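You operate a simulated robot arm through the tools that you are given. There is no shell and no other tool. Be economical: measure what you need, move in short steps, check, and stop when the job is done.

Carry out the task below with a simulated two-armed robot. There is one attempt and no reset: what you move stays moved.

TASK
Put one of the small beakers from the grey cupboard top on the top of the air unit. Take the blue cartridge and leave it on the shelf under the gas panel. Press the warmer button three times. Put the pink cartridge from the shelf under the gas panel on the top of the far oven. Open the traps drawer, take the medium green vial and leave it inside, then shut the drawer. Press the near cool key three times. Push the liners drawer shut. Put the medium beaker on the bench top with the keyboard away on the top of the black table. Stack the bottle labelled "rinse water" from the lower shelf of the steel shelving on top of the bottle marked "water". Take the steel shield from the upper shelf of the steel shelving and leave it on the top shelf of the steel shelving. Turn the blue knob to 1. Put the mouse on the bench at the vial filler. Take the water bottle and put it on the grey cupboard top. Pull the right cupboard door open. The order is free. Set down upright: small beaker, medium green vial, medium beaker, water bottle.
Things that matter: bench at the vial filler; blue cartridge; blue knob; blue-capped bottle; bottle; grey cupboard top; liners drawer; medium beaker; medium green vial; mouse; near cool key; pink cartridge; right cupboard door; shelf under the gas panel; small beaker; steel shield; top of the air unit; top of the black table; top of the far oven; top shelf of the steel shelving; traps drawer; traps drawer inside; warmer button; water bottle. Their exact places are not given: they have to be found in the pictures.

The check looks at the end state, three seconds after you hand in, the way a careful person would. Anything else that was tipped, shoved, dropped, spilled or broken makes it a failure.

THE ROBOT
Two 7-joint arms with two-finger parallel grippers on one trunk, on a base that drives. Base frame: it is fixed to the floor where the robot stands at the start and does not move with it; the origin is under the middle of the robot, x ahead of it, y to its left, z up; the surface under the hand at the start is at about z = 870. Lengths are in mm, angles in degrees, forces in N, time in s.
The left shoulder is at the start at [50, 168, 1207], the right one opposite. With the tool pointing down near the work surface each hand reaches from about 180 to 660 mm from the robot's upright axis, wherever it stands, measured 20 degrees to its own side. Places, roughly: bench at the vial filler [-7000, -2000, 800]; blue cartridge (4x4x15 cm) [500, -200, 900]; blue knob [-3700, -1900, 900]; blue-capped bottle, bottle [-10750, -2500, 750]; grey cupboard top [600, -100, 900]; liners drawer [-4000, 1800, 300]; medium beaker [-3750, -1750, 750]; medium green vial [-2500, 1750, 750]; mouse (11x6x4 cm) [-3700, -1700, 800]; near cool key [-3700, 1700, 1000]; pink cartridge (4x4x15 cm) [100, 2600, 800]; right cupboard door [700, 1000, 400]; shelf under the gas panel (13x35 cm) [140, 2600, 780]; small beaker [500, -250, 1000]; steel shield [-10250, -2250, 1000]; top of the air unit (13x24 cm) [520, -960, 840]; top of the black table [-12500, 1400, 800]; top of the far oven (16x12 cm) [-1640, 1860, 1240]; top shelf of the steel shelving [-10300, -2300, 1500]; traps drawer [-2200, 1900, 600]; traps drawer inside [-2200, 2000, 600]; warmer button [500, 400, 1400]; water bottle [-3500, -1750, 750]. Payload 1.57 kg a hand.
The TCP of each hand is the grasp point between the finger pads, 30 mm short of the fingertips. In the tool frame z runs along the fingers and y along their closing line. Largest opening 80 mm; finger width 17, thickness 12; the body of the gripper, 40 by 82 mm, starts 80 mm behind the TCP.
Orientation is that of the tool frame in the base frame, as a unit quaternion [x, y, z, w]. With the fingers straight down and closing along the base's y, the tool's x points along the base's -x, its y along +y and its z along -z.

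THE INTERFACE
- The arms move only by the tool step_arm. It takes "left_rows", "right_rows" or both (then of equal length, played together; a hand with none holds still); each is a list of rows, each a list of 7 numbers: the shift along the tool's x, y, z in mm, then the turn, a rotation vector about the tool's x, y, z in degrees, then the finger opening in mm, from 0 to 80. In form: [[dx, dy, dz, wx, wy, wz, hand], ...]. A call has 1 to 20 rows; each row shifts and turns the commanded pose from where the row before left it, along the tool's axes as they then stand. Rows are played at 5 a second. More than 50 mm and 8.6 degrees between two rows, or a gripper value outside its range, and nothing of the call is played. A pose out of reach is approached as far as the arm can. The call stops where the force on the tool passes 40 N (or 10 N more than at its start, if that is more) or the arm is blocked; 0.2 s more then pass. Each finger travels about 45 mm/s and halts on what it meets, pressing with about 43 N; the grip force reading is that of the motor and also rises with nothing between the fingers. The clock runs only during rows and for 0.2 s after the last one: add rows that do not move to give the fingers time. It gives the time, the measured TCP pose, the force on the tool (base axes), the opening and the grip force at its end, in the units of the frame above (readings bear some noise), with the torque about the TCP (base axes, N m) and any sound that the robot's microphone picked up, and new pictures: "pictures" is both (left out), scene, wrist or none (wrist: the cameras of the hands that moved).
- Cameras (640 x 400 px; columns grow to the right, rows downward): "scene" is now at [121.9, 34.8, 1428.1]; the picture's right is [0.39, -0.92, 0.00], its down [-0.54, -0.23, -0.81] and it looks along [0.74, 0.31, -0.59] (base axes); focal length 214 px, centre (320, 200). "left" rides on the left gripper at [72, 7, -122] in its tool frame; the picture's right is [-0.09, 1.00, 0.00], its down [-0.84, -0.08, -0.54] and it looks along [-0.54, -0.05, 0.84] (tool axes); focal length 238 px, centre (320, 200). "right" rides on the right gripper at [72, -7, -122] in its tool frame; the picture's right is [0.09, 1.00, 0.00], its down [-0.84, 0.08, -0.54] and it looks along [-0.54, 0.05, 0.84] (tool axes); focal length 238 px, centre (320, 200).
- slide_trunk(by): slides the trunk up (or, below 0, down) by that many mm; the arms and the scene camera ride with it, the base frame stays. It gives what a move gives, with no picture.
- base_move(legs): drives the robot by 1 to 6 legs, each [ahead, left, turn to the left] in mm, mm and degrees, along the robot's own axes; the way and the turn of a leg run together, so that a leg with both is an arc; at most 1500 mm and 180 degrees a leg. The arms and the cameras ride along, it lands a little off, and it stops where it bumps. It gives what a move gives, and a new picture of the scene camera.
- turn_head(pan, tilt): turns the head with the scene camera to pan (to the left, within 80 degrees either way) and tilt (down, from -29 to 69), counted from straight ahead of the robot. It gives what a move gives, and a new picture of the scene camera.
- locate(camera, pixels): for up to 12 pixels [column, row] of the newest picture of that camera ("zoom" is the newest enlarged one), the place [x, y, z] in the base frame of the surface seen there, good to about 2 mm, but the place of the scene camera against the robot may be out by one fixed shift of up to 18 mm in any direction. The clock stands still meanwhile.
- close_up(camera, box): a new picture of the part [left, top, right, bottom] of that camera's present view, enlarged. The clock stands still meanwhile.
- sign_off(): hands the job in; it is judged then, once.

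Work in short steps. Measure before you move; look again where a grasp or a placing could have gone wrong, and mend it. You have 385 turns and 360 pictures in all, those below and enlarged ones among them. Open the grippers and draw the arms clear of the work before you hand the job in, unless the task says otherwise; then end with one line.

The tools are called as name(argument=value, ...) on one line, values as JSON. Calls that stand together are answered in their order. step_arm: Moves the arms, as the interface text tells. Its arguments: {"type":"object","properties":{"left_rows":{"type":"array"},"right_rows":{"type":"array"},"pictures":{"type":"string","enum":["both","scene","wrist","none"]}},"required":[]} The other tools are called the same way: slide_trunk (by) slides the trunk up or down; base_move (legs) drives the base; turn_head (pan, tilt) turns the head that bears the scene camera; locate (camera, pixels) gives the place of the surface under pixels of a picture; close_up (camera, box) takes an enlarged picture of a part of a camera's view; sign_off () hands the job in.

At the start:

```text
time: 0.0
left_tcp_pos: [439.3, 362.1, 1001.0]
left_tool_rot: [0.0, 1.0, 0.001, 0.001]
left_force: [-0.3, -0.6, -0.3]
left_torque: [-0.01, -0.01, 0.03]
left_grip_width: 80.1
left_grip_force: 0.1
right_tcp_pos: [408.3, -37.8, 999.4]
right_tool_rot: [0.0, 1.0, 0.0, 0.0]
right_force: [0.1, 0.1, 0.0]
right_torque: [0.0, 0.0, 0.0]
right_grip_width: 79.8
right_grip_force: 0.0
trunk travel left (down, up): [-375.0, 68.0]
robot x, y, heading: [-3.9, 2.3, 0.1]
head pan, tilt: [22.9, 36.3]
```

scene: 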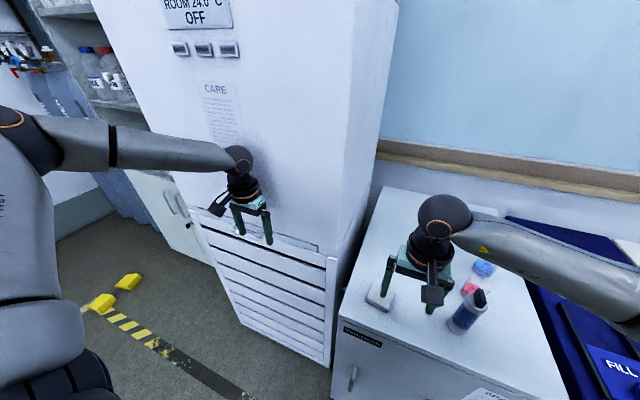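
right: 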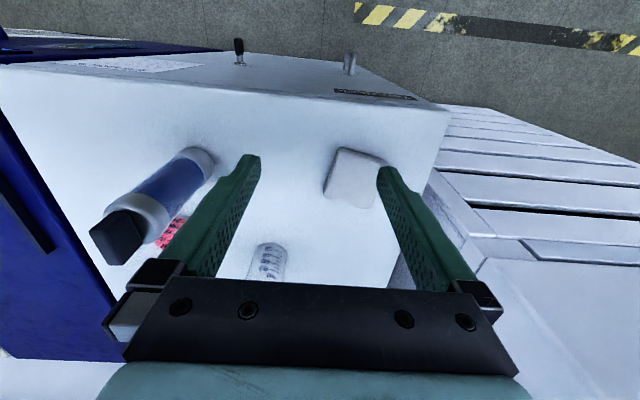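
left: 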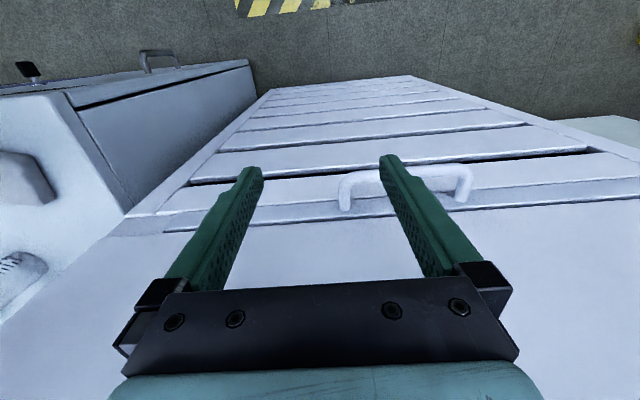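

The scene shows a grey cupboard with the cartridge (about 467,310) and beakers, and the panel with three buttons (180-230,48). I'll enlarge the panel and the cupboard top.

close_up(camera="scene", box=[340, 180, 560, 400])

turn_head(pan=30, tilt=0)

```text
1.82 times, centred on (450, 290) of scene
```

zoom: 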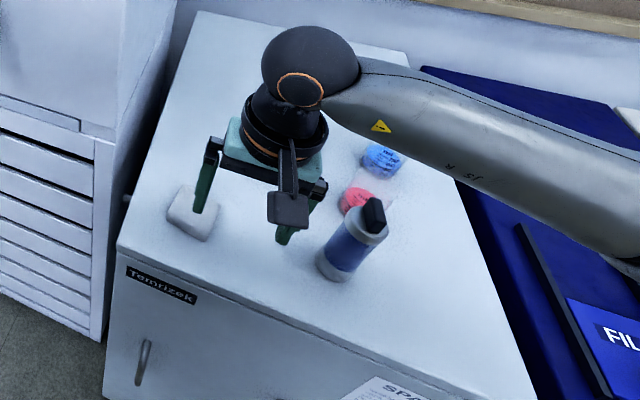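

```text
time: 1.0
left_tcp_pos: [437.8, 363.0, 1000.9]
left_tool_rot: [0.0, 1.0, 0.001, -0.001]
left_force: [0.0, 0.9, -0.2]
left_torque: [0.05, 0.03, 0.01]
left_grip_width: 79.9
left_grip_force: 0.0
right_tcp_pos: [408.6, -38.6, 999.4]
right_tool_rot: [0.0, 1.0, 0.0, 0.001]
right_force: [0.0, -0.3, 0.1]
right_torque: [0.0, 0.0, -0.02]
right_grip_width: 80.1
right_grip_force: 0.0
trunk travel left (down, up): [-375.0, 68.0]
robot x, y, heading: [2.2, 0.2, -0.1]
head pan, tilt: [30.0, 0.0]
```

scene: 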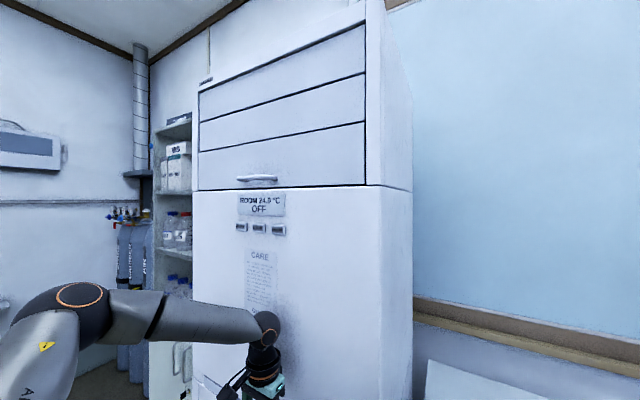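

The panel buttons are at (241,227), (259,228), (278,230); I enlarge to read them and also locate them.

close_up(camera="scene", box=[220, 185, 300, 245])

locate(camera="scene", pixels=[[241, 227], [259, 228], [278, 230], [250, 228], [262, 205], [240, 300], [380, 300]])

turn_head(pan=-20, tilt=45)

```text
6.67 times, centred on (260, 215) of scene
```

zoom: 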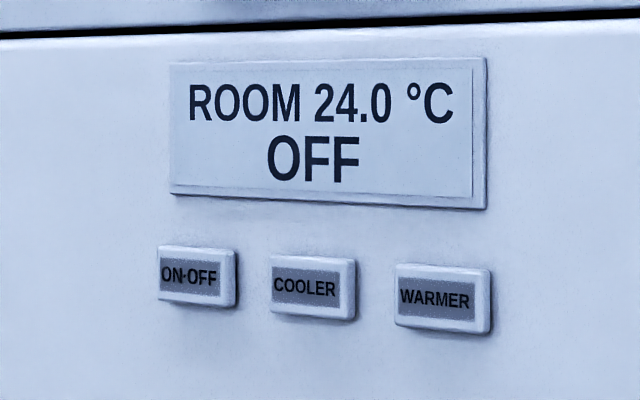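

```text
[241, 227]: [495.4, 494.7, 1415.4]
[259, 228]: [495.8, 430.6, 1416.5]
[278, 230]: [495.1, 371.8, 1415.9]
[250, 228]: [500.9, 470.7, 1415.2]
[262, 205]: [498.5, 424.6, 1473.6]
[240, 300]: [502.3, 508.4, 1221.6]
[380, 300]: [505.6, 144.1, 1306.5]
```

```text
time: 2.2
left_tcp_pos: [438.2, 363.0, 999.9]
left_tool_rot: [0.0, 1.0, 0.0, 0.001]
left_force: [0.7, -1.0, -0.5]
left_torque: [-0.02, -0.03, 0.0]
left_grip_width: 80.0
left_grip_force: 0.1
right_tcp_pos: [407.9, -38.5, 999.4]
right_tool_rot: [0.0, 1.0, 0.0, 0.0]
right_force: [0.0, 0.3, -0.3]
right_torque: [0.01, 0.01, 0.0]
right_grip_width: 80.1
right_grip_force: 0.1
trunk travel left (down, up): [-375.0, 68.0]
robot x, y, heading: [-1.9, -1.5, -0.1]
head pan, tilt: [-20.0, 45.0]
```

scene: 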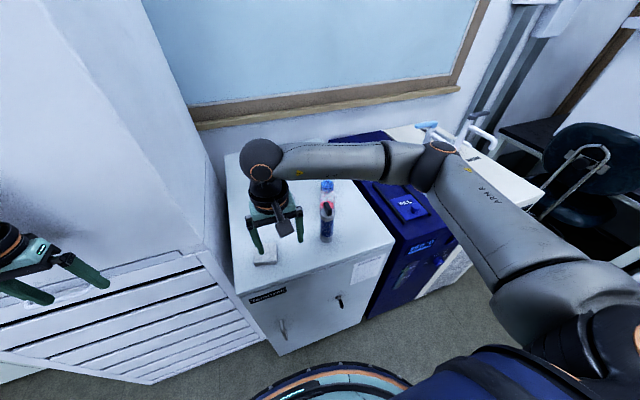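

I'll compare points seen by both the right wrist camera (white pad near 355,175) and the scene camera to find the scene camera shift.

close_up(camera="scene", box=[210, 140, 410, 310])

close_up(camera="right", box=[80, 60, 460, 300])

locate(camera="right", pixels=[[125, 235], [170, 190], [200, 165], [265, 260], [170, 232], [355, 178], [300, 150], [446, 108], [120, 210], [272, 240]])

```text
2.35 times, centred on (310, 225) of scene
```

zoom: 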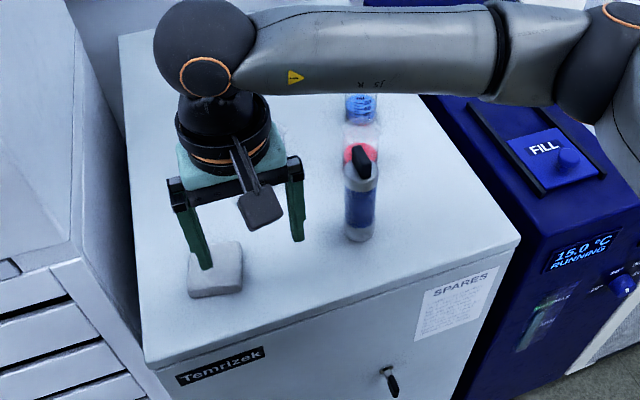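

```text
1.67 times, centred on (270, 180) of right
```

zoom: 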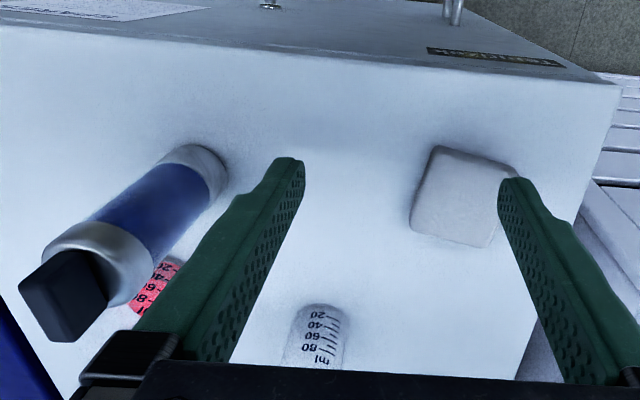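

```text
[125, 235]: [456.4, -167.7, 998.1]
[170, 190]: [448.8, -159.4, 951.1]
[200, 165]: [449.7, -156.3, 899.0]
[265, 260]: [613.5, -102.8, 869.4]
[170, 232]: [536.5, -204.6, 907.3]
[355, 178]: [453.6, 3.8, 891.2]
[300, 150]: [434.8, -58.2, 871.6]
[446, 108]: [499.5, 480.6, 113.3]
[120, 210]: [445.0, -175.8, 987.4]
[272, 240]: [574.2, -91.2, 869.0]
```

Now the same points in the scene zoom: pad top (215,265), cartridge cap (362,160), beakers (362,105),(360,152).

locate(camera="zoom", pixels=[[125, 235], [170, 190]])

close_up(camera="scene", box=[210, 140, 410, 310])

locate(camera="zoom", pixels=[[215, 260], [190, 245], [242, 292], [364, 150], [361, 225], [355, 105], [378, 155], [145, 365], [519, 239], [360, 130], [250, 200], [123, 35]])

locate(camera="right", pixels=[[385, 160], [325, 195], [337, 149], [372, 208], [448, 110], [110, 225]])

```text
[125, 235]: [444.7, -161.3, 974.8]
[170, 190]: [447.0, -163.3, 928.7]
```

```text
2.35 times, centred on (310, 225) of scene
```

zoom: 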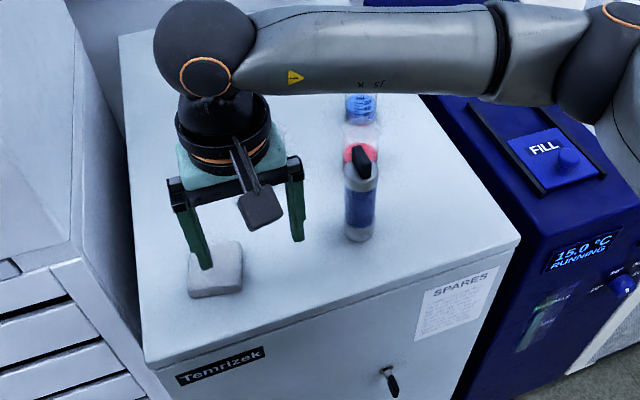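

```text
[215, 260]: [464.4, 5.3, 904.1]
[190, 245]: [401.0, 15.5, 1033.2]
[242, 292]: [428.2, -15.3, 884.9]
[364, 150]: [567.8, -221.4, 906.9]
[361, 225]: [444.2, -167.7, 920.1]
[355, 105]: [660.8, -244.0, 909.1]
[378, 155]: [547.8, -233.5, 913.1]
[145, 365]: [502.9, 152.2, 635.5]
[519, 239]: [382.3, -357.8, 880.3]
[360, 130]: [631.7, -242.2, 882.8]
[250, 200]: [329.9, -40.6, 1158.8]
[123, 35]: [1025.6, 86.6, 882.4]
```

```text
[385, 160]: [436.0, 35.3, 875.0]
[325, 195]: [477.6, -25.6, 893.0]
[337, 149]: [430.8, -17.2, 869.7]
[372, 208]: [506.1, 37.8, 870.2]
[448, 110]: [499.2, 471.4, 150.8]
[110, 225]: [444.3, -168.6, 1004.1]
```

Cupboard top reads 880-883 in the scene camera versus 870 in the wrist camera, so scene z is about 12 high; the warmer button is near [495,372,1404]. I bring the left hand back, tilt it to point forward and raise it, fingers closed.

step_arm(left_rows=[[40, 0, 0, 0, 0, 0, 40], [40, 0, 0, 0, 0, 0, 0], [0, 0, 0, 0, -8.2, 0, 0], [0, 0, 0, 0, -8.2, 0, 0], [0, 0, 0, 0, -8.2, 0, 0], [0, 0, 0, 0, -8.2, 0, 0], [0, 0, 0, 0, -8.2, 0, 0], [0, 0, 0, 0, -8.2, 0, 0], [0, 0, 0, 0, -8.2, 0, 0], [0, 0, 0, 0, -8.2, 0, 0], [0, 0, 0, 0, -8.2, 0, 0], [0, 0, 0, 0, -8.2, 0, 0], [0, 0, 0, 0, -8, 0, 0], [-45, 0, 0, 0, 0, 0, 0], [-45, 0, 0, 0, 0, 0, 0], [-45, 0, 0, 0, 0, 0, 0], [-45, 0, 0, 0, 0, 0, 0], [-45, 0, 0, 0, 0, 0, 0], [-45, 0, 0, 0, 0, 0, 0]], pictures="wrist")

```text
time: 6.2
left_tcp_pos: [393.3, 404.3, 1250.2]
left_tool_rot: [0.0, 0.707, -0.001, 0.707]
left_force: [0.4, 0.2, 1.3]
left_torque: [-0.01, 0.02, 0.0]
left_grip_width: 0.1
left_grip_force: 21.2
left hand out of reach, approached as far as the arm can: row 8, 15, 16, 17, 18
right_tcp_pos: [408.8, -38.6, 1000.0]
right_tool_rot: [0.0, 1.0, 0.0, 0.0]
right_force: [0.0, 0.3, 0.1]
right_torque: [0.01, 0.01, 0.0]
right_grip_width: 80.1
right_grip_force: 0.0
trunk travel left (down, up): [-375.0, 68.0]
robot x, y, heading: [1.8, 1.8, -0.2]
head pan, tilt: [-20.0, 45.0]
```

left: 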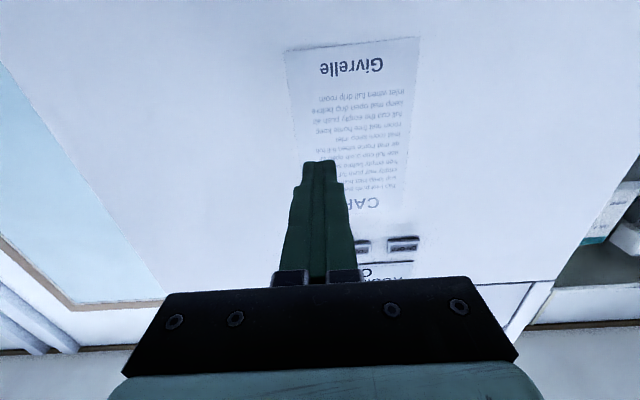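

The arm is too cramped this close; I back the base 140 mm and then move the hand up with the commanded pose.

base_move(legs=[[-140, 0, 0]])

step_arm(left_rows=[[-45, 0, 0, 0, 0, 0, 0], [-45, 0, 0, 0, 0, 0, 0], [0, 0, 0, 0, 0, 0, 0]], pictures="wrist")

```text
time: 7.5
left_tcp_pos: [255.3, 405.1, 1250.3]
left_tool_rot: [0.0, 0.707, 0.001, 0.707]
left_force: [-1.3, -0.6, 0.1]
left_torque: [0.05, 0.01, 0.0]
left_grip_width: 0.0
left_grip_force: 21.4
right_tcp_pos: [271.6, -40.1, 999.9]
right_tool_rot: [0.001, 1.0, 0.0, 0.0]
right_force: [-0.9, 1.0, 0.1]
right_torque: [-0.02, -0.06, 0.02]
right_grip_width: 80.1
right_grip_force: 0.1
trunk travel left (down, up): [-375.0, 68.0]
robot x, y, heading: [-138.6, -2.2, -0.0]
head pan, tilt: [-20.0, 45.0]
```

scene: 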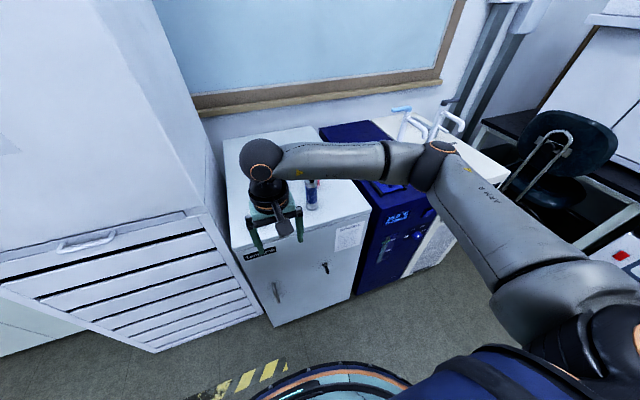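

```text
time: 8.3
left_tcp_pos: [256.1, 404.1, 1338.8]
left_tool_rot: [0.0, 0.707, -0.001, 0.707]
left_force: [0.2, 0.2, -0.5]
left_torque: [-0.04, -0.02, -0.01]
left_grip_width: 0.0
left_grip_force: 21.2
right_tcp_pos: [271.3, -37.9, 1000.6]
right_tool_rot: [-0.001, 1.0, 0.0, 0.0]
right_force: [0.5, 0.2, -1.2]
right_torque: [0.02, 0.0, 0.03]
right_grip_width: 80.0
right_grip_force: 0.1
trunk travel left (down, up): [-375.0, 68.0]
robot x, y, heading: [-138.6, 0.8, 0.3]
head pan, tilt: [-20.0, 45.0]
```

left: 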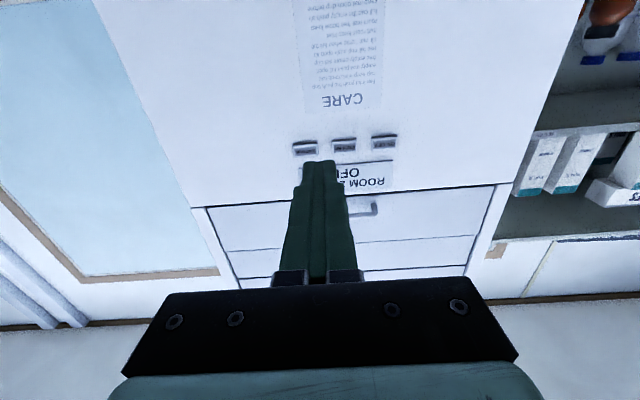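

The wrist view shows the buttons at (306,148), (344,145), (384,142); I locate them.

locate(camera="left", pixels=[[306, 149], [344, 145], [384, 142], [325, 145]])

```text
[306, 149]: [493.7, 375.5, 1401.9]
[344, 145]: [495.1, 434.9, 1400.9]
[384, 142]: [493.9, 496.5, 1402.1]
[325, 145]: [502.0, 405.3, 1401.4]
```

Warmer is at [494,375,1402]. I align the closed fingers and go to about 16 mm in front.

step_arm(left_rows=[[-32, -15, 0, 0, 0, 0, 0], [-31, -15, 0, 0, 0, 0, 0], [0, 0, 48, 0, 0, 0, 0], [0, 0, 48, 0, 0, 0, 0], [0, 0, 48, 0, 0, 0, 0], [0, 0, 48, 0, 0, 0, 0], [0, 0, 0, 0, 0, 0, 0]], pictures="wrist")

```text
time: 9.9
left_tcp_pos: [447.6, 376.3, 1404.3]
left_tool_rot: [-0.001, 0.707, 0.0, 0.708]
left_force: [0.4, -1.1, 0.6]
left_torque: [-0.05, -0.01, -0.03]
left_grip_width: 0.0
left_grip_force: 21.5
right_tcp_pos: [271.0, -38.5, 999.2]
right_tool_rot: [0.0, 1.0, 0.001, 0.0]
right_force: [-1.0, 0.0, -0.6]
right_torque: [0.0, -0.02, 0.0]
right_grip_width: 80.0
right_grip_force: 0.1
trunk travel left (down, up): [-375.0, 68.0]
robot x, y, heading: [-134.6, 1.5, 0.1]
head pan, tilt: [-20.0, 45.0]
```

left: 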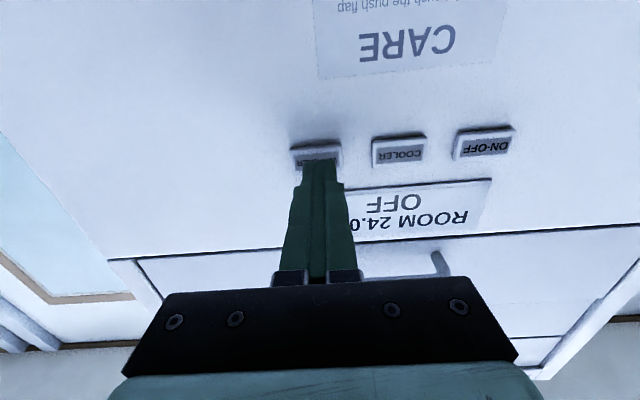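

The fingertip covers the WARMER key. I press in small steps to feel where it yields.

step_arm(left_rows=[[0, 0, 12, 0, 0, 0, 0], [0, 0, 4, 0, 0, 0, 0], [0, 0, 3, 0, 0, 0, 0], [0, 0, 2, 0, 0, 0, 0], [0, 0, 2, 0, 0, 0, 0], [0, 0, 2, 0, 0, 0, 0]], pictures="wrist")

```text
time: 11.3
left_tcp_pos: [470.6, 375.8, 1402.6]
left_tool_rot: [-0.001, 0.707, -0.001, 0.707]
left_force: [-16.8, 1.7, -7.0]
left_torque: [0.01, 0.23, 0.03]
left_grip_width: 0.0
left_grip_force: 21.1
right_tcp_pos: [268.6, -39.1, 1000.5]
right_tool_rot: [0.0, 1.0, 0.0, 0.002]
right_force: [-0.7, -0.6, 0.0]
right_torque: [-0.01, -0.04, 0.0]
right_grip_width: 79.9
right_grip_force: 0.0
trunk travel left (down, up): [-375.0, 68.0]
robot x, y, heading: [-134.0, 1.2, 0.0]
head pan, tilt: [-20.0, 45.0]
heard: click
```

left: 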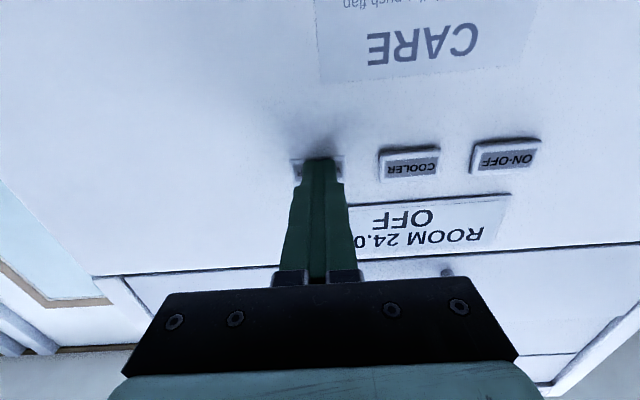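

One click was heard. I retract and repeat.

step_arm(left_rows=[[0, 0, -15, 0, 0, 0, 0], [0, 0, 0, 0, 0, 0, 0], [0, 0, 9, 0, 0, 0, 0], [0, 0, 3, 0, 0, 0, 0], [0, 0, 3, 0, 0, 0, 0], [0, 0, 0, 0, 0, 0, 0]], pictures="none")

step_arm(left_rows=[[0, 0, -15, 0, 0, 0, 0], [0, 0, 0, 0, 0, 0, 0], [0, 0, 9, 0, 0, 0, 0], [0, 0, 3, 0, 0, 0, 0], [0, 0, 3, 0, 0, 0, 0], [0, 0, 0, 0, 0, 0, 0]], pictures="none")

```text
time: 12.7
left_tcp_pos: [470.9, 375.8, 1402.2]
left_tool_rot: [-0.001, 0.707, -0.001, 0.707]
left_force: [-16.0, 0.0, -7.5]
left_torque: [0.01, 0.21, 0.02]
left_grip_width: 0.0
left_grip_force: 21.3
right_tcp_pos: [269.5, -38.0, 999.9]
right_tool_rot: [0.0, 1.0, 0.0, 0.002]
right_force: [-0.4, -0.5, -0.3]
right_torque: [0.01, 0.0, -0.02]
right_grip_width: 80.1
right_grip_force: 0.1
trunk travel left (down, up): [-375.0, 68.0]
robot x, y, heading: [-138.0, 1.5, 0.0]
head pan, tilt: [-20.0, 45.0]
heard: click
```

```text
time: 14.1
left_tcp_pos: [470.1, 374.6, 1403.4]
left_tool_rot: [0.001, 0.706, -0.001, 0.708]
left_force: [-15.2, -1.7, -3.1]
left_torque: [0.01, 0.08, -0.04]
left_grip_width: 0.1
left_grip_force: 21.5
right_tcp_pos: [270.1, -38.5, 1001.5]
right_tool_rot: [0.0, 1.0, 0.0, 0.002]
right_force: [1.3, 0.1, 0.7]
right_torque: [-0.04, 0.01, 0.0]
right_grip_width: 80.1
right_grip_force: 0.0
trunk travel left (down, up): [-375.0, 68.0]
robot x, y, heading: [-137.1, 1.7, -0.0]
head pan, tilt: [-20.0, 45.0]
heard: click
```

Three clicks in total. I retract the left hand and fold it back to its downward pose.

step_arm(left_rows=[[0, 0, -45, 0, 0, 0, 0], [0, 0, -45, 0, 0, 0, 0], [0, 0, -45, 0, 0, 0, 0], [45, 0, -45, 0, 0, 0, 0], [45, 0, 0, 0, 0, 0, 0], [45, 0, 0, 0, 0, 0, 0], [45, 0, 0, 0, 0, 0, 0], [45, 0, 0, 0, 0, 0, 0], [45, 0, 0, 0, 0, 0, 0], [0, 0, 0, 0, 8.2, 0, 0], [0, 0, 0, 0, 8.2, 0, 0], [0, 0, 0, 0, 8.2, 0, 0], [0, 0, 0, 0, 8.2, 0, 0], [0, 0, 0, 0, 8.2, 0, 0], [0, 0, 0, 0, 8.2, 0, 0], [0, 0, 0, 0, 8.2, 0, 0], [0, 0, 0, 0, 8.2, 0, 0], [0, 0, 0, 0, 8.2, 0, 0], [0, 0, 0, 0, 8.2, 0, 0], [0, 0, 0, 0, 8, 0, 0]], pictures="none")

base_move(legs=[[110, 0, 0]])

step_arm(right_rows=[[0, 0, -45, 0, 0, 0, 80], [0, 0, -45, 0, 0, 0, 80], [0, 0, -45, 0, 0, 0, 80], [-10, -20, 0, 0, 0, 0, 80]], pictures="wrist")

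```text
refused: row 4 steps farther than a row can; nothing moved
```

```text
time: 14.9
left_tcp_pos: [470.6, 375.0, 1404.5]
left_tool_rot: [0.001, 0.706, -0.002, 0.708]
left_force: [-27.8, -0.2, -3.2]
left_torque: [0.16, 0.2, -0.01]
left_grip_width: 0.0
left_grip_force: 21.2
right_tcp_pos: [273.7, -37.2, 1000.5]
right_tool_rot: [-0.002, 1.0, 0.0, 0.002]
right_force: [-0.2, 0.7, -0.1]
right_torque: [-0.02, 0.01, 0.0]
right_grip_width: 80.0
right_grip_force: 0.1
trunk travel left (down, up): [-375.0, 68.0]
robot x, y, heading: [-129.8, 0.3, 0.3]
head pan, tilt: [-20.0, 45.0]
stopped in leg 1: the force on the tool passed its limit at 63 N (the readings are from after the stop); the commanded pose is now the measured one
```

scene: 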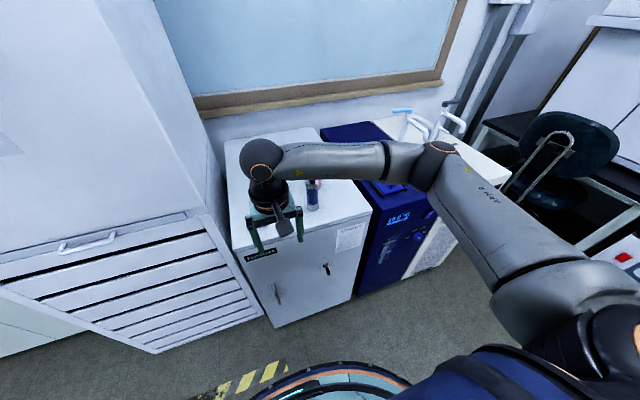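

```text
time: 15.9
left_tcp_pos: [471.4, 375.3, 1404.6]
left_tool_rot: [0.0, 0.706, -0.001, 0.708]
left_force: [-34.7, 0.0, -3.6]
left_torque: [0.01, 0.23, -0.04]
left_grip_width: 0.1
left_grip_force: 21.7
right_tcp_pos: [280.8, -57.6, 1136.3]
right_tool_rot: [-0.001, 1.0, 0.0, 0.003]
right_force: [0.6, 0.7, 0.2]
right_torque: [0.01, -0.02, 0.01]
right_grip_width: 79.8
right_grip_force: 0.1
trunk travel left (down, up): [-375.0, 68.0]
robot x, y, heading: [-130.4, -1.0, -0.0]
head pan, tilt: [-20.0, 45.0]
```

right: 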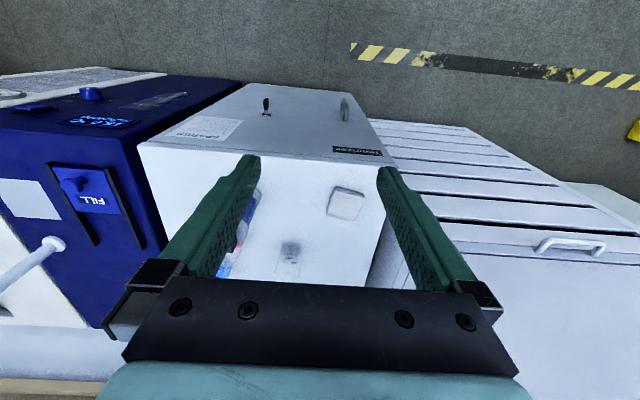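

The retract was refused (row too long), and the base nudged only slightly while the key stayed held in; no further click. I retract the left hand with shorter rows.

step_arm(left_rows=[[0, 0, -45, 0, 0, 0, 0], [0, 0, -45, 0, 0, 0, 0], [0, 0, -45, 0, 0, 0, 0], [0, 0, -45, 0, 0, 0, 0], [48, 0, 0, 0, 0, 0, 0], [48, 0, 0, 0, 0, 0, 0], [48, 0, 0, 0, 0, 0, 0], [48, 0, 0, 0, 0, 0, 0], [48, 0, 0, 0, 0, 0, 0], [0, 0, 0, 0, 8.2, 0, 0], [0, 0, 0, 0, 8.2, 0, 0], [0, 0, 0, 0, 8.2, 0, 0], [0, 0, 0, 0, 8.2, 0, 0], [0, 0, 0, 0, 8.2, 0, 0], [0, 0, 0, 0, 8.2, 0, 0], [0, 0, 0, 0, 8.2, 0, 0], [0, 0, 0, 0, 8.2, 0, 0], [0, 0, 0, 0, 8.2, 0, 0], [0, 0, 0, 0, 8.2, 0, 0], [0, 0, 0, 0, 8, 0, 0]], pictures="none")

turn_head(pan=20, tilt=5)

close_up(camera="scene", box=[160, 160, 320, 260])

```text
time: 20.1
left_tcp_pos: [296.2, 375.7, 1160.6]
left_tool_rot: [0.0, 1.0, -0.001, -0.003]
left_force: [0.1, -0.8, 0.4]
left_torque: [-0.01, -0.01, -0.01]
left_grip_width: 0.0
left_grip_force: 21.3
right_tcp_pos: [286.0, -58.3, 1133.7]
right_tool_rot: [-0.001, 1.0, 0.0, 0.0]
right_force: [0.5, -0.7, -0.3]
right_torque: [0.02, 0.01, 0.01]
right_grip_width: 79.9
right_grip_force: 0.2
trunk travel left (down, up): [-375.0, 68.0]
robot x, y, heading: [-134.3, 2.3, 0.0]
head pan, tilt: [-20.0, 45.0]
```

```text
time: 21.1
left_tcp_pos: [296.4, 375.9, 1160.9]
left_tool_rot: [0.001, 1.0, -0.001, -0.002]
left_force: [0.1, -1.2, 0.8]
left_torque: [-0.01, 0.02, 0.02]
left_grip_width: 0.1
left_grip_force: 21.6
right_tcp_pos: [286.7, -57.5, 1134.4]
right_tool_rot: [-0.001, 1.0, 0.0, 0.0]
right_force: [0.4, -0.3, 0.0]
right_torque: [0.02, 0.04, -0.02]
right_grip_width: 80.1
right_grip_force: 0.0
trunk travel left (down, up): [-375.0, 68.0]
robot x, y, heading: [-132.3, -1.9, -0.0]
head pan, tilt: [20.0, 5.0]
```

scene: 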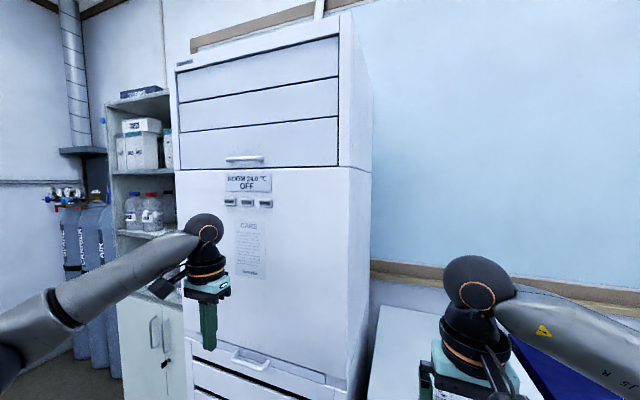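

```text
4.00 times, centred on (240, 210) of scene
```

zoom: 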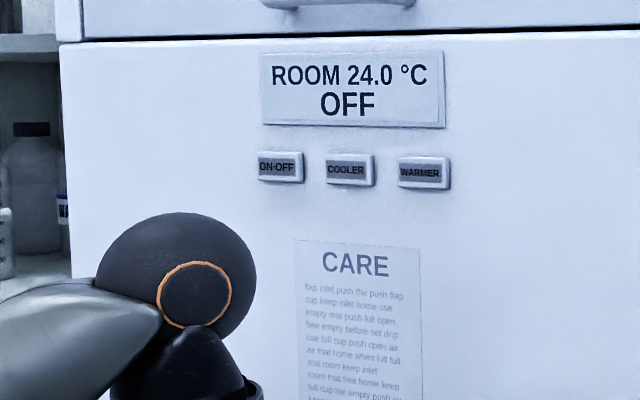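

The panel is done. Now I move forward 120 mm for the cupboard-top items; both hands are high enough.

base_move(legs=[[120, 0, 0]])

step_arm(right_rows=[[0, -40, 0, 0, 0, 0, 80], [0, -20, 0, 0, 0, 0, 80]], pictures="wrist")

```text
time: 22.4
left_tcp_pos: [417.1, 374.4, 1161.1]
left_tool_rot: [0.0, 1.0, -0.001, -0.002]
left_force: [-0.1, 0.1, -1.4]
left_torque: [0.03, 0.04, 0.0]
left_grip_width: 0.0
left_grip_force: 20.9
right_tcp_pos: [407.7, -57.7, 1133.9]
right_tool_rot: [-0.001, 1.0, 0.0, -0.001]
right_force: [0.2, 0.6, -0.1]
right_torque: [-0.08, 0.0, 0.0]
right_grip_width: 80.0
right_grip_force: 0.1
trunk travel left (down, up): [-375.0, 68.0]
robot x, y, heading: [-12.0, 0.5, -0.0]
head pan, tilt: [20.0, 5.0]
```

scene: 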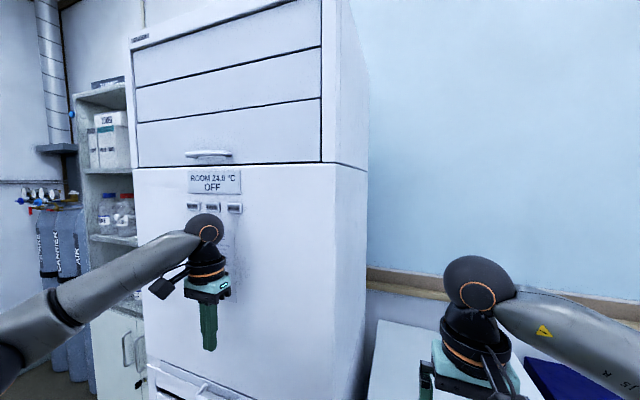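

```text
time: 23.0
left_tcp_pos: [414.9, 376.2, 1160.4]
left_tool_rot: [0.001, 1.0, -0.001, -0.002]
left_force: [1.0, 0.1, 0.0]
left_torque: [0.01, 0.02, -0.03]
left_grip_width: 0.2
left_grip_force: 20.9
right_tcp_pos: [407.2, -117.8, 1132.8]
right_tool_rot: [-0.001, 1.0, 0.0, 0.0]
right_force: [0.2, 0.2, 0.8]
right_torque: [0.0, -0.03, 0.0]
right_grip_width: 79.9
right_grip_force: 0.1
trunk travel left (down, up): [-375.0, 68.0]
robot x, y, heading: [-12.0, -1.1, 0.2]
head pan, tilt: [20.0, 5.0]
```

right: 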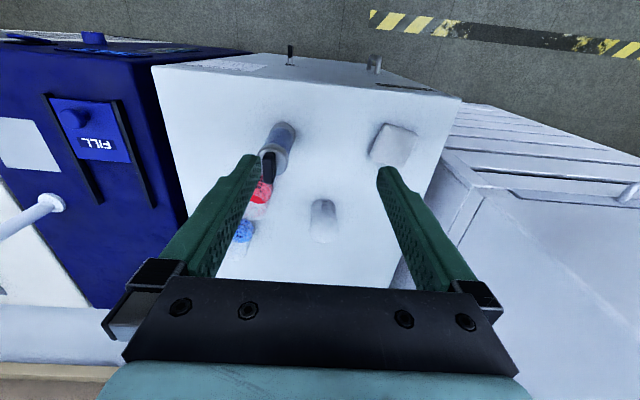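

I enlarge the wrist view around the three beakers.

close_up(camera="right", box=[220, 100, 440, 270])

locate(camera="right", pixels=[[262, 190], [243, 228], [322, 205], [322, 235], [322, 220], [280, 150], [268, 165], [335, 222], [310, 222]])

```text
2.35 times, centred on (330, 185) of right
```

zoom: 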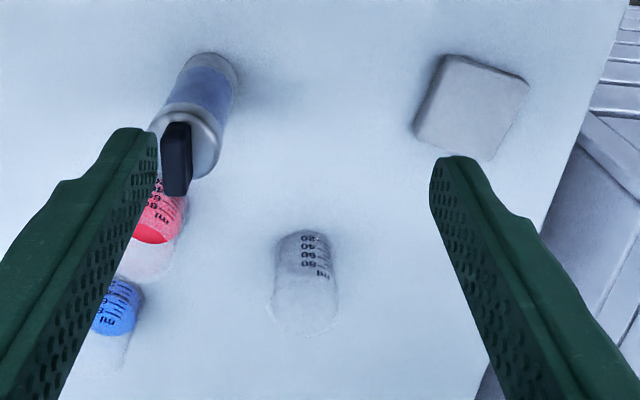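

```text
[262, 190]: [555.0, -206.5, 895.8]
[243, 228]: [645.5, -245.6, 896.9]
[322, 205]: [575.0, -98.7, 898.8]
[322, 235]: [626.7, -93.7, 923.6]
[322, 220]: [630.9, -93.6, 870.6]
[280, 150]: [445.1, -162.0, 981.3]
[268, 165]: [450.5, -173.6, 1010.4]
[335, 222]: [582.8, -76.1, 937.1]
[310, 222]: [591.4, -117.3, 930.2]
```

The empty beaker is centred near [600,-97], rim near 937; I move above it and descend partly, then look.

step_arm(right_rows=[[-48, 10, 0, 0, 0, 0, 80], [-48, 10, 0, 0, 0, 0, 80], [-48, 0, 0, 0, 0, 0, 80], [-48, 0, 0, 0, 0, 0, 80], [0, 0, 45, 0, 0, 0, 80], [0, 0, 45, 0, 0, 0, 80], [0, 0, 20, 0, 0, 0, 80], [0, 0, 0, 0, 0, 0, 80]], pictures="wrist")

```text
time: 24.8
left_tcp_pos: [417.0, 375.9, 1160.2]
left_tool_rot: [0.001, 1.0, -0.001, -0.002]
left_force: [-0.8, -0.5, 0.4]
left_torque: [0.0, 0.01, 0.02]
left_grip_width: 0.0
left_grip_force: 21.7
right_tcp_pos: [585.8, -97.8, 1022.1]
right_tool_rot: [-0.001, 1.0, 0.0, 0.0]
right_force: [-0.2, 0.6, -0.4]
right_torque: [0.01, 0.0, 0.05]
right_grip_width: 79.9
right_grip_force: 0.0
right hand out of reach, approached as far as the arm can: row 4
trunk travel left (down, up): [-375.0, 68.0]
robot x, y, heading: [-14.0, 0.3, 0.2]
head pan, tilt: [20.0, 5.0]
```

right: 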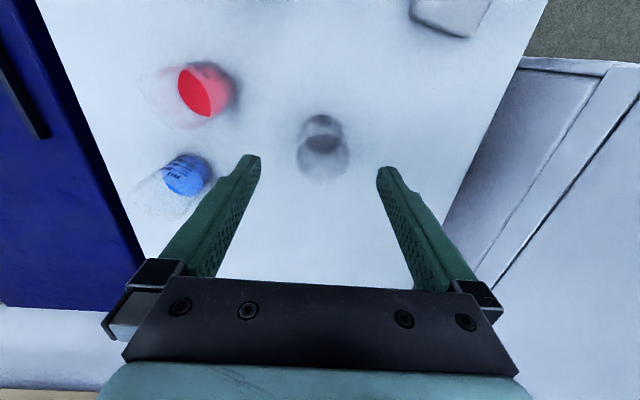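

I locate the beaker base/rim from above: rim ellipse around (323,150).

close_up(camera="right", box=[260, 90, 400, 200])

locate(camera="right", pixels=[[320, 116], [322, 148], [322, 182], [297, 152], [349, 155], [322, 130]])

```text
3.64 times, centred on (330, 145) of right
```

zoom: 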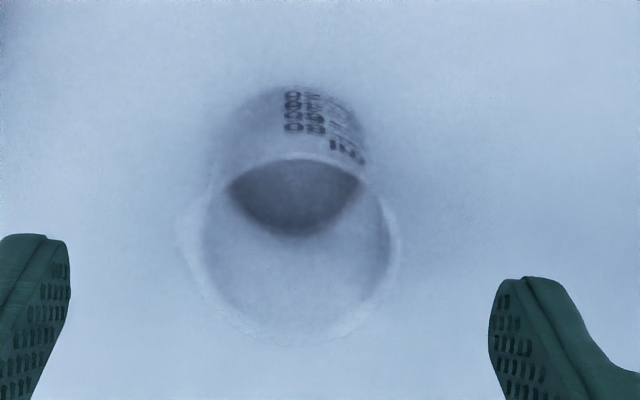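

```text
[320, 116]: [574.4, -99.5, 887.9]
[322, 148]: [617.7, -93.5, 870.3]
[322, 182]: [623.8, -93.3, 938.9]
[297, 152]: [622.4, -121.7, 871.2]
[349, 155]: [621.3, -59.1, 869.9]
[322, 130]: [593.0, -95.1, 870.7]
```

Beaker centre is about [599,-95], diameter 50. I descend to z≈912, shifting 13 mm forward.

step_arm(right_rows=[[-7, 2, 40, 0, 0, 0, 80], [-6, 0, 35, 0, 0, 0, 80], [0, 0, 35, 0, 0, 0, 80], [0, 0, 0, 0, 0, 0, 80]], pictures="wrist")

```text
time: 25.8
left_tcp_pos: [416.2, 375.7, 1162.1]
left_tool_rot: [0.001, 1.0, -0.001, -0.002]
left_force: [-0.4, 0.1, 0.9]
left_torque: [0.01, -0.01, 0.01]
left_grip_width: 0.0
left_grip_force: 21.3
right_tcp_pos: [596.7, -96.4, 913.1]
right_tool_rot: [-0.001, 1.0, 0.0, 0.001]
right_force: [-0.4, 0.9, -0.3]
right_torque: [-0.01, 0.03, 0.01]
right_grip_width: 80.0
right_grip_force: 0.1
trunk travel left (down, up): [-375.0, 68.0]
robot x, y, heading: [-10.0, 1.4, -0.2]
head pan, tilt: [20.0, 5.0]
```

right: 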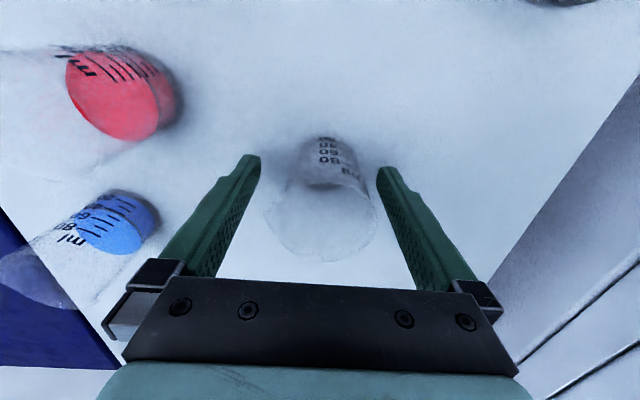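

The beaker sits between the fingers. I close gently to see its width, then lift slightly.

step_arm(right_rows=[[0, 0, 0, 0, 0, 0, 60], [0, 0, 0, 0, 0, 0, 40], [0, 0, 0, 0, 0, 0, 38], [0, 0, 0, 0, 0, 0, 38], [0, 0, 0, 0, 0, 0, 38]], pictures="none")

```text
time: 27.0
left_tcp_pos: [415.7, 375.8, 1161.9]
left_tool_rot: [0.001, 1.0, -0.001, -0.002]
left_force: [-0.3, -0.5, 0.7]
left_torque: [0.01, 0.01, 0.03]
left_grip_width: 0.0
left_grip_force: 21.1
right_tcp_pos: [596.6, -97.0, 913.1]
right_tool_rot: [-0.001, 1.0, 0.0, 0.0]
right_force: [-0.4, -0.9, -0.5]
right_torque: [0.01, -0.02, -0.02]
right_grip_width: 49.7
right_grip_force: 39.8
trunk travel left (down, up): [-375.0, 68.0]
robot x, y, heading: [-14.4, 3.6, 0.5]
head pan, tilt: [20.0, 5.0]
```

Gripped at 49.7 mm. I lift and draw back, then look to the right for the air unit.

step_arm(right_rows=[[0, 0, -20, 0, 0, 0, 38], [0, 0, -45, 0, 0, 0, 38], [0, 0, -45, 0, 0, 0, 38], [0, 0, -45, 0, 0, 0, 38], [25, 0, -35, 0, 0, 0, 38], [48, 0, 0, 0, 0, 0, 38], [48, 0, 0, 0, 0, 0, 38], [48, 0, 0, 0, 0, 0, 38], [30, 0, 0, 0, 0, 0, 38]], pictures="wrist")

turn_head(pan=-55, tilt=30)

```text
time: 29.0
left_tcp_pos: [416.9, 374.6, 1159.5]
left_tool_rot: [0.0, 1.0, 0.0, -0.004]
left_force: [0.3, -0.2, -0.4]
left_torque: [0.03, -0.03, -0.02]
left_grip_width: 0.1
left_grip_force: 21.2
right_tcp_pos: [593.2, -89.1, 1085.7]
right_tool_rot: [0.0, 1.0, 0.0, -0.002]
right_force: [-0.3, 0.6, -1.2]
right_torque: [-0.03, -0.04, 0.0]
right_grip_width: 49.7
right_grip_force: 43.4
right hand out of reach, approached as far as the arm can: row 2, 5, 6, 7, 8, 9
trunk travel left (down, up): [-375.0, 68.0]
robot x, y, heading: [-13.2, -5.4, -0.0]
head pan, tilt: [20.0, 5.0]
```

right: 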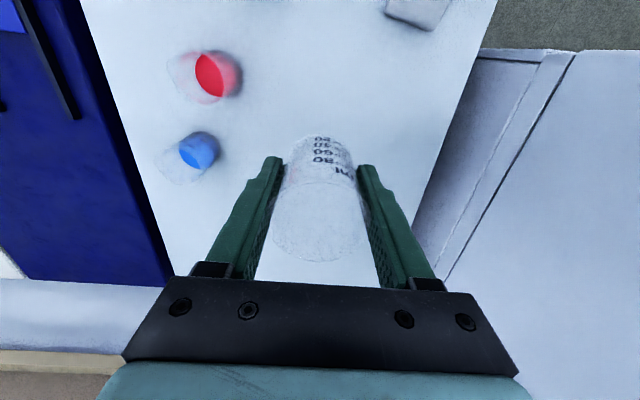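

```text
time: 30.4
left_tcp_pos: [415.0, 376.2, 1160.8]
left_tool_rot: [0.0, 1.0, -0.001, -0.003]
left_force: [0.1, -0.3, -0.6]
left_torque: [0.02, 0.01, 0.01]
left_grip_width: 0.1
left_grip_force: 20.8
right_tcp_pos: [593.8, -89.1, 1086.3]
right_tool_rot: [0.0, 1.0, 0.0, 0.0]
right_force: [-0.3, 0.3, 0.1]
right_torque: [0.02, -0.01, 0.04]
right_grip_width: 49.4
right_grip_force: 42.8
trunk travel left (down, up): [-375.0, 68.0]
robot x, y, heading: [-8.2, -1.8, 0.3]
head pan, tilt: [-55.0, 30.0]
```

scene: 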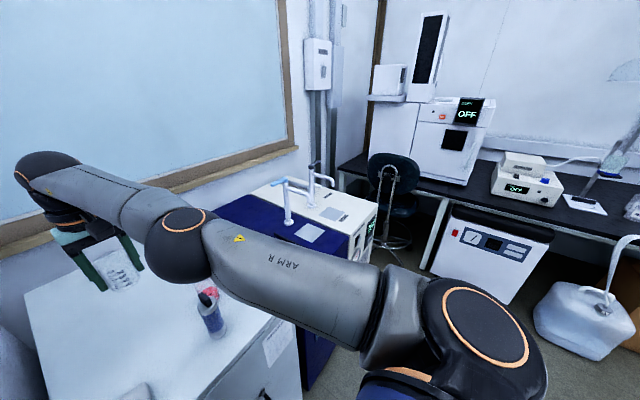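

I locate the white unit top at (318,207), the blue unit and other candidates, and enlarge.

locate(camera="scene", pixels=[[318, 200], [335, 213], [308, 232], [270, 215], [375, 215], [345, 240], [505, 235], [520, 160], [540, 180]])

close_up(camera="scene", box=[240, 140, 400, 280])

```text
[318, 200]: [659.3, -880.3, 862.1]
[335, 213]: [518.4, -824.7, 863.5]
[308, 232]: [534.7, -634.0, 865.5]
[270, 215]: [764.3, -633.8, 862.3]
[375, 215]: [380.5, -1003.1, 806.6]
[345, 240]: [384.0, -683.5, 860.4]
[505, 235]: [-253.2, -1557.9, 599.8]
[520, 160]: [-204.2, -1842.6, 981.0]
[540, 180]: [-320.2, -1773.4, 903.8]
```

```text
2.86 times, centred on (320, 210) of scene
```

zoom: 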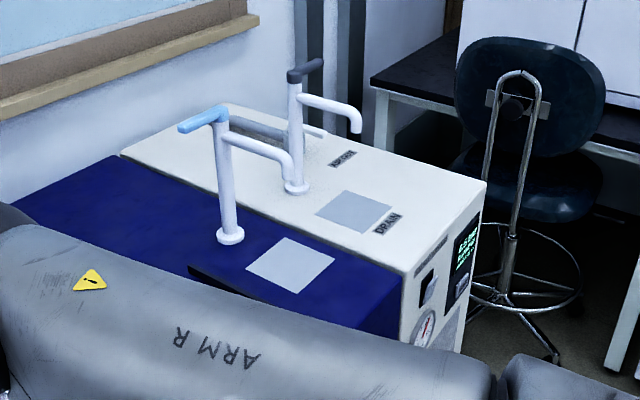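

The white unit (top near z 850, y -640..-1000) seems to be the target. I draw the right hand back at its current height first.

step_arm(right_rows=[[40, 0, 0, 0, 0, 0, 38], [45, 0, 0, 0, 0, 0, 38], [45, 0, 0, 0, 0, 0, 38], [45, 0, -20, 0, 0, 0, 38], [40, 0, -20, 0, 0, 0, 38], [0, 0, 0, 0, 0, 0, 38]], pictures="none")

```text
time: 31.8
left_tcp_pos: [415.9, 375.9, 1161.3]
left_tool_rot: [0.001, 1.0, -0.001, -0.002]
left_force: [-1.1, -0.5, 0.0]
left_torque: [0.01, 0.0, 0.01]
left_grip_width: 0.0
left_grip_force: 21.4
right_tcp_pos: [582.6, -86.5, 1131.9]
right_tool_rot: [-0.002, 1.0, 0.001, -0.001]
right_force: [0.5, 0.3, -0.8]
right_torque: [0.01, 0.02, -0.02]
right_grip_width: 50.0
right_grip_force: 43.0
right hand out of reach, approached as far as the arm can: row 1, 2, 3, 4, 5
trunk travel left (down, up): [-375.0, 68.0]
robot x, y, heading: [-11.2, 1.5, 0.2]
head pan, tilt: [-55.0, 30.0]
```

The arm seems stuck against a limit at that height; I lower it a little and then pull back with small steps.

step_arm(right_rows=[[0, 0, 30, 0, 0, 0, 38], [0, 0, 40, 0, 0, 0, 38], [0, 0, 30, 0, 0, 0, 38], [20, -10, 0, 0, 0, 0, 38], [20, -10, 0, 0, 0, 0, 38], [20, 0, 0, 0, 0, 0, 38], [20, 0, 0, 0, 0, 0, 38]], pictures="none")

```text
time: 33.4
left_tcp_pos: [416.9, 375.1, 1160.4]
left_tool_rot: [0.001, 1.0, -0.001, -0.002]
left_force: [-0.5, 0.7, -0.5]
left_torque: [-0.01, -0.01, -0.02]
left_grip_width: 0.0
left_grip_force: 21.7
right_tcp_pos: [597.0, -83.4, 1043.1]
right_tool_rot: [-0.001, 1.0, 0.0, -0.001]
right_force: [-0.3, 0.0, -0.2]
right_torque: [0.0, 0.0, 0.03]
right_grip_width: 49.9
right_grip_force: 43.4
right hand out of reach, approached as far as the arm can: row 1, 2, 4, 5, 6, 7
trunk travel left (down, up): [-375.0, 68.0]
robot x, y, heading: [-12.7, -0.7, 0.0]
head pan, tilt: [-55.0, 30.0]
```

Still limited; I go lower (where the approach worked) and then retract with small steps toward +y.

step_arm(right_rows=[[0, 0, 20, 0, 0, 0, 38], [0, 0, 20, 0, 0, 0, 38], [0, 0, 20, 0, 0, 0, 38], [0, 0, 20, 0, 0, 0, 38], [10, 10, 0, 0, 0, 0, 38], [10, 10, 0, 0, 0, 0, 38], [10, 10, 0, 0, 0, 0, 38], [10, 0, 0, 0, 0, 0, 38], [10, 0, 0, 0, 0, 0, 38]], pictures="scene")

```text
time: 35.4
left_tcp_pos: [416.2, 375.9, 1161.4]
left_tool_rot: [0.002, 1.0, -0.001, -0.003]
left_force: [0.9, -0.7, -0.4]
left_torque: [-0.02, 0.03, -0.05]
left_grip_width: 0.0
left_grip_force: 21.2
right_tcp_pos: [550.6, -52.1, 963.6]
right_tool_rot: [-0.001, 1.0, 0.0, 0.0]
right_force: [0.1, 0.0, 0.1]
right_torque: [-0.04, 0.02, 0.0]
right_grip_width: 49.7
right_grip_force: 42.4
right hand out of reach, approached as far as the arm can: row 3
trunk travel left (down, up): [-375.0, 68.0]
robot x, y, heading: [-10.9, 0.5, -0.1]
head pan, tilt: [-55.0, 30.0]
```

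scene: 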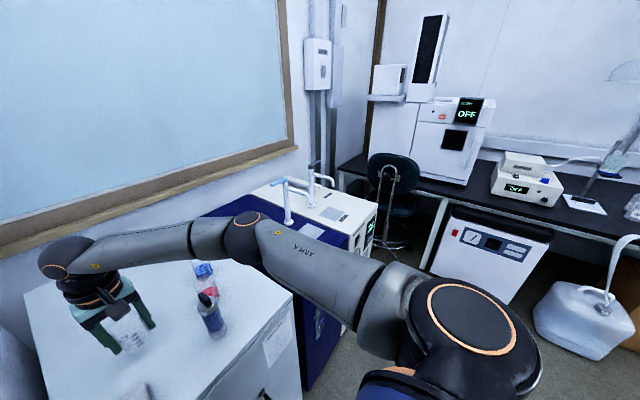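

It responds again. I continue back and up.

step_arm(right_rows=[[30, 0, 0, 0, 0, 0, 38], [30, 0, -10, 0, 0, 0, 38], [30, 0, -20, 0, 0, 0, 38], [30, 0, -30, 0, 0, 0, 38], [30, 0, -40, 0, 0, 0, 38], [0, 0, -45, 0, 0, 0, 38], [0, 0, -40, 0, 0, 0, 38], [0, 0, 0, 0, 0, 0, 38]], pictures="none")

```text
time: 37.2
left_tcp_pos: [417.5, 376.1, 1161.0]
left_tool_rot: [0.0, 1.0, -0.001, -0.003]
left_force: [-0.4, -0.6, 0.6]
left_torque: [-0.03, 0.0, 0.02]
left_grip_width: 0.2
left_grip_force: 21.4
right_tcp_pos: [398.9, -54.0, 1149.9]
right_tool_rot: [-0.001, 1.0, 0.0, 0.0]
right_force: [0.1, -0.2, -0.3]
right_torque: [0.01, 0.03, -0.01]
right_grip_width: 49.9
right_grip_force: 42.8
trunk travel left (down, up): [-375.0, 68.0]
robot x, y, heading: [-13.2, 1.1, 0.2]
head pan, tilt: [-55.0, 30.0]
```

Now I back off 120 mm and drive 800 mm to the right to face the white unit.

base_move(legs=[[-120, 0, 0], [0, -800, 0]])

turn_head(pan=-10, tilt=30)

```text
time: 45.5
left_tcp_pos: [297.3, -435.9, 1160.9]
left_tool_rot: [0.007, 1.0, -0.002, -0.003]
left_force: [0.4, 0.3, -0.1]
left_torque: [-0.03, 0.01, 0.01]
left_grip_width: 0.0
left_grip_force: 21.2
right_tcp_pos: [274.0, -865.5, 1149.2]
right_tool_rot: [0.005, 1.0, 0.0, -0.001]
right_force: [-1.0, -0.4, -0.2]
right_torque: [-0.02, 0.01, 0.0]
right_grip_width: 49.9
right_grip_force: 43.0
trunk travel left (down, up): [-375.0, 68.0]
robot x, y, heading: [-137.1, -802.7, -0.7]
head pan, tilt: [-55.0, 30.0]
```

scene: 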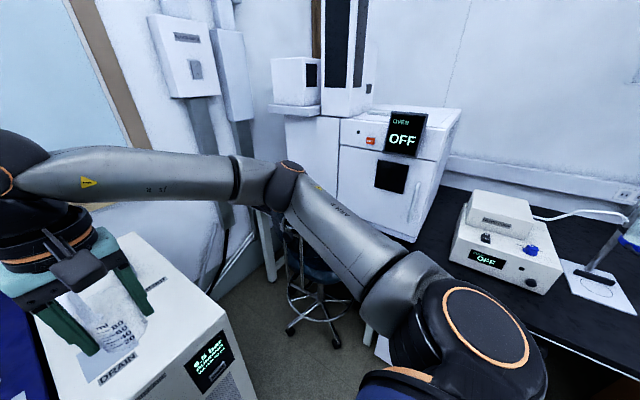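

```text
time: 46.7
left_tcp_pos: [297.7, -435.8, 1160.9]
left_tool_rot: [0.007, 1.0, -0.001, -0.002]
left_force: [0.1, 0.2, 0.2]
left_torque: [0.0, -0.02, 0.03]
left_grip_width: 0.0
left_grip_force: 21.0
right_tcp_pos: [273.0, -865.0, 1149.6]
right_tool_rot: [0.005, 1.0, 0.0, -0.001]
right_force: [-0.2, 0.1, -1.1]
right_torque: [-0.02, 0.0, -0.03]
right_grip_width: 49.7
right_grip_force: 42.8
trunk travel left (down, up): [-375.0, 68.0]
robot x, y, heading: [-137.0, -806.6, -0.6]
head pan, tilt: [-10.0, 30.0]
```

scene: 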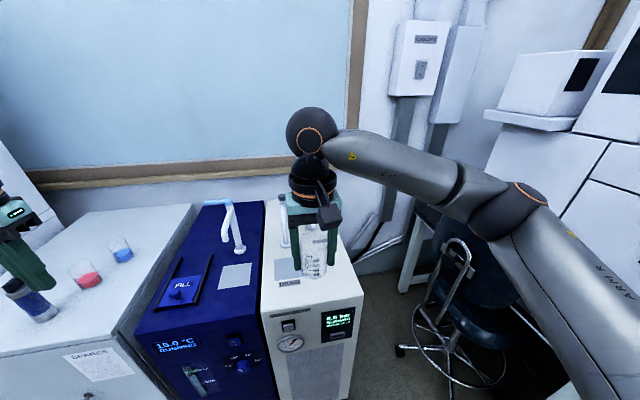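

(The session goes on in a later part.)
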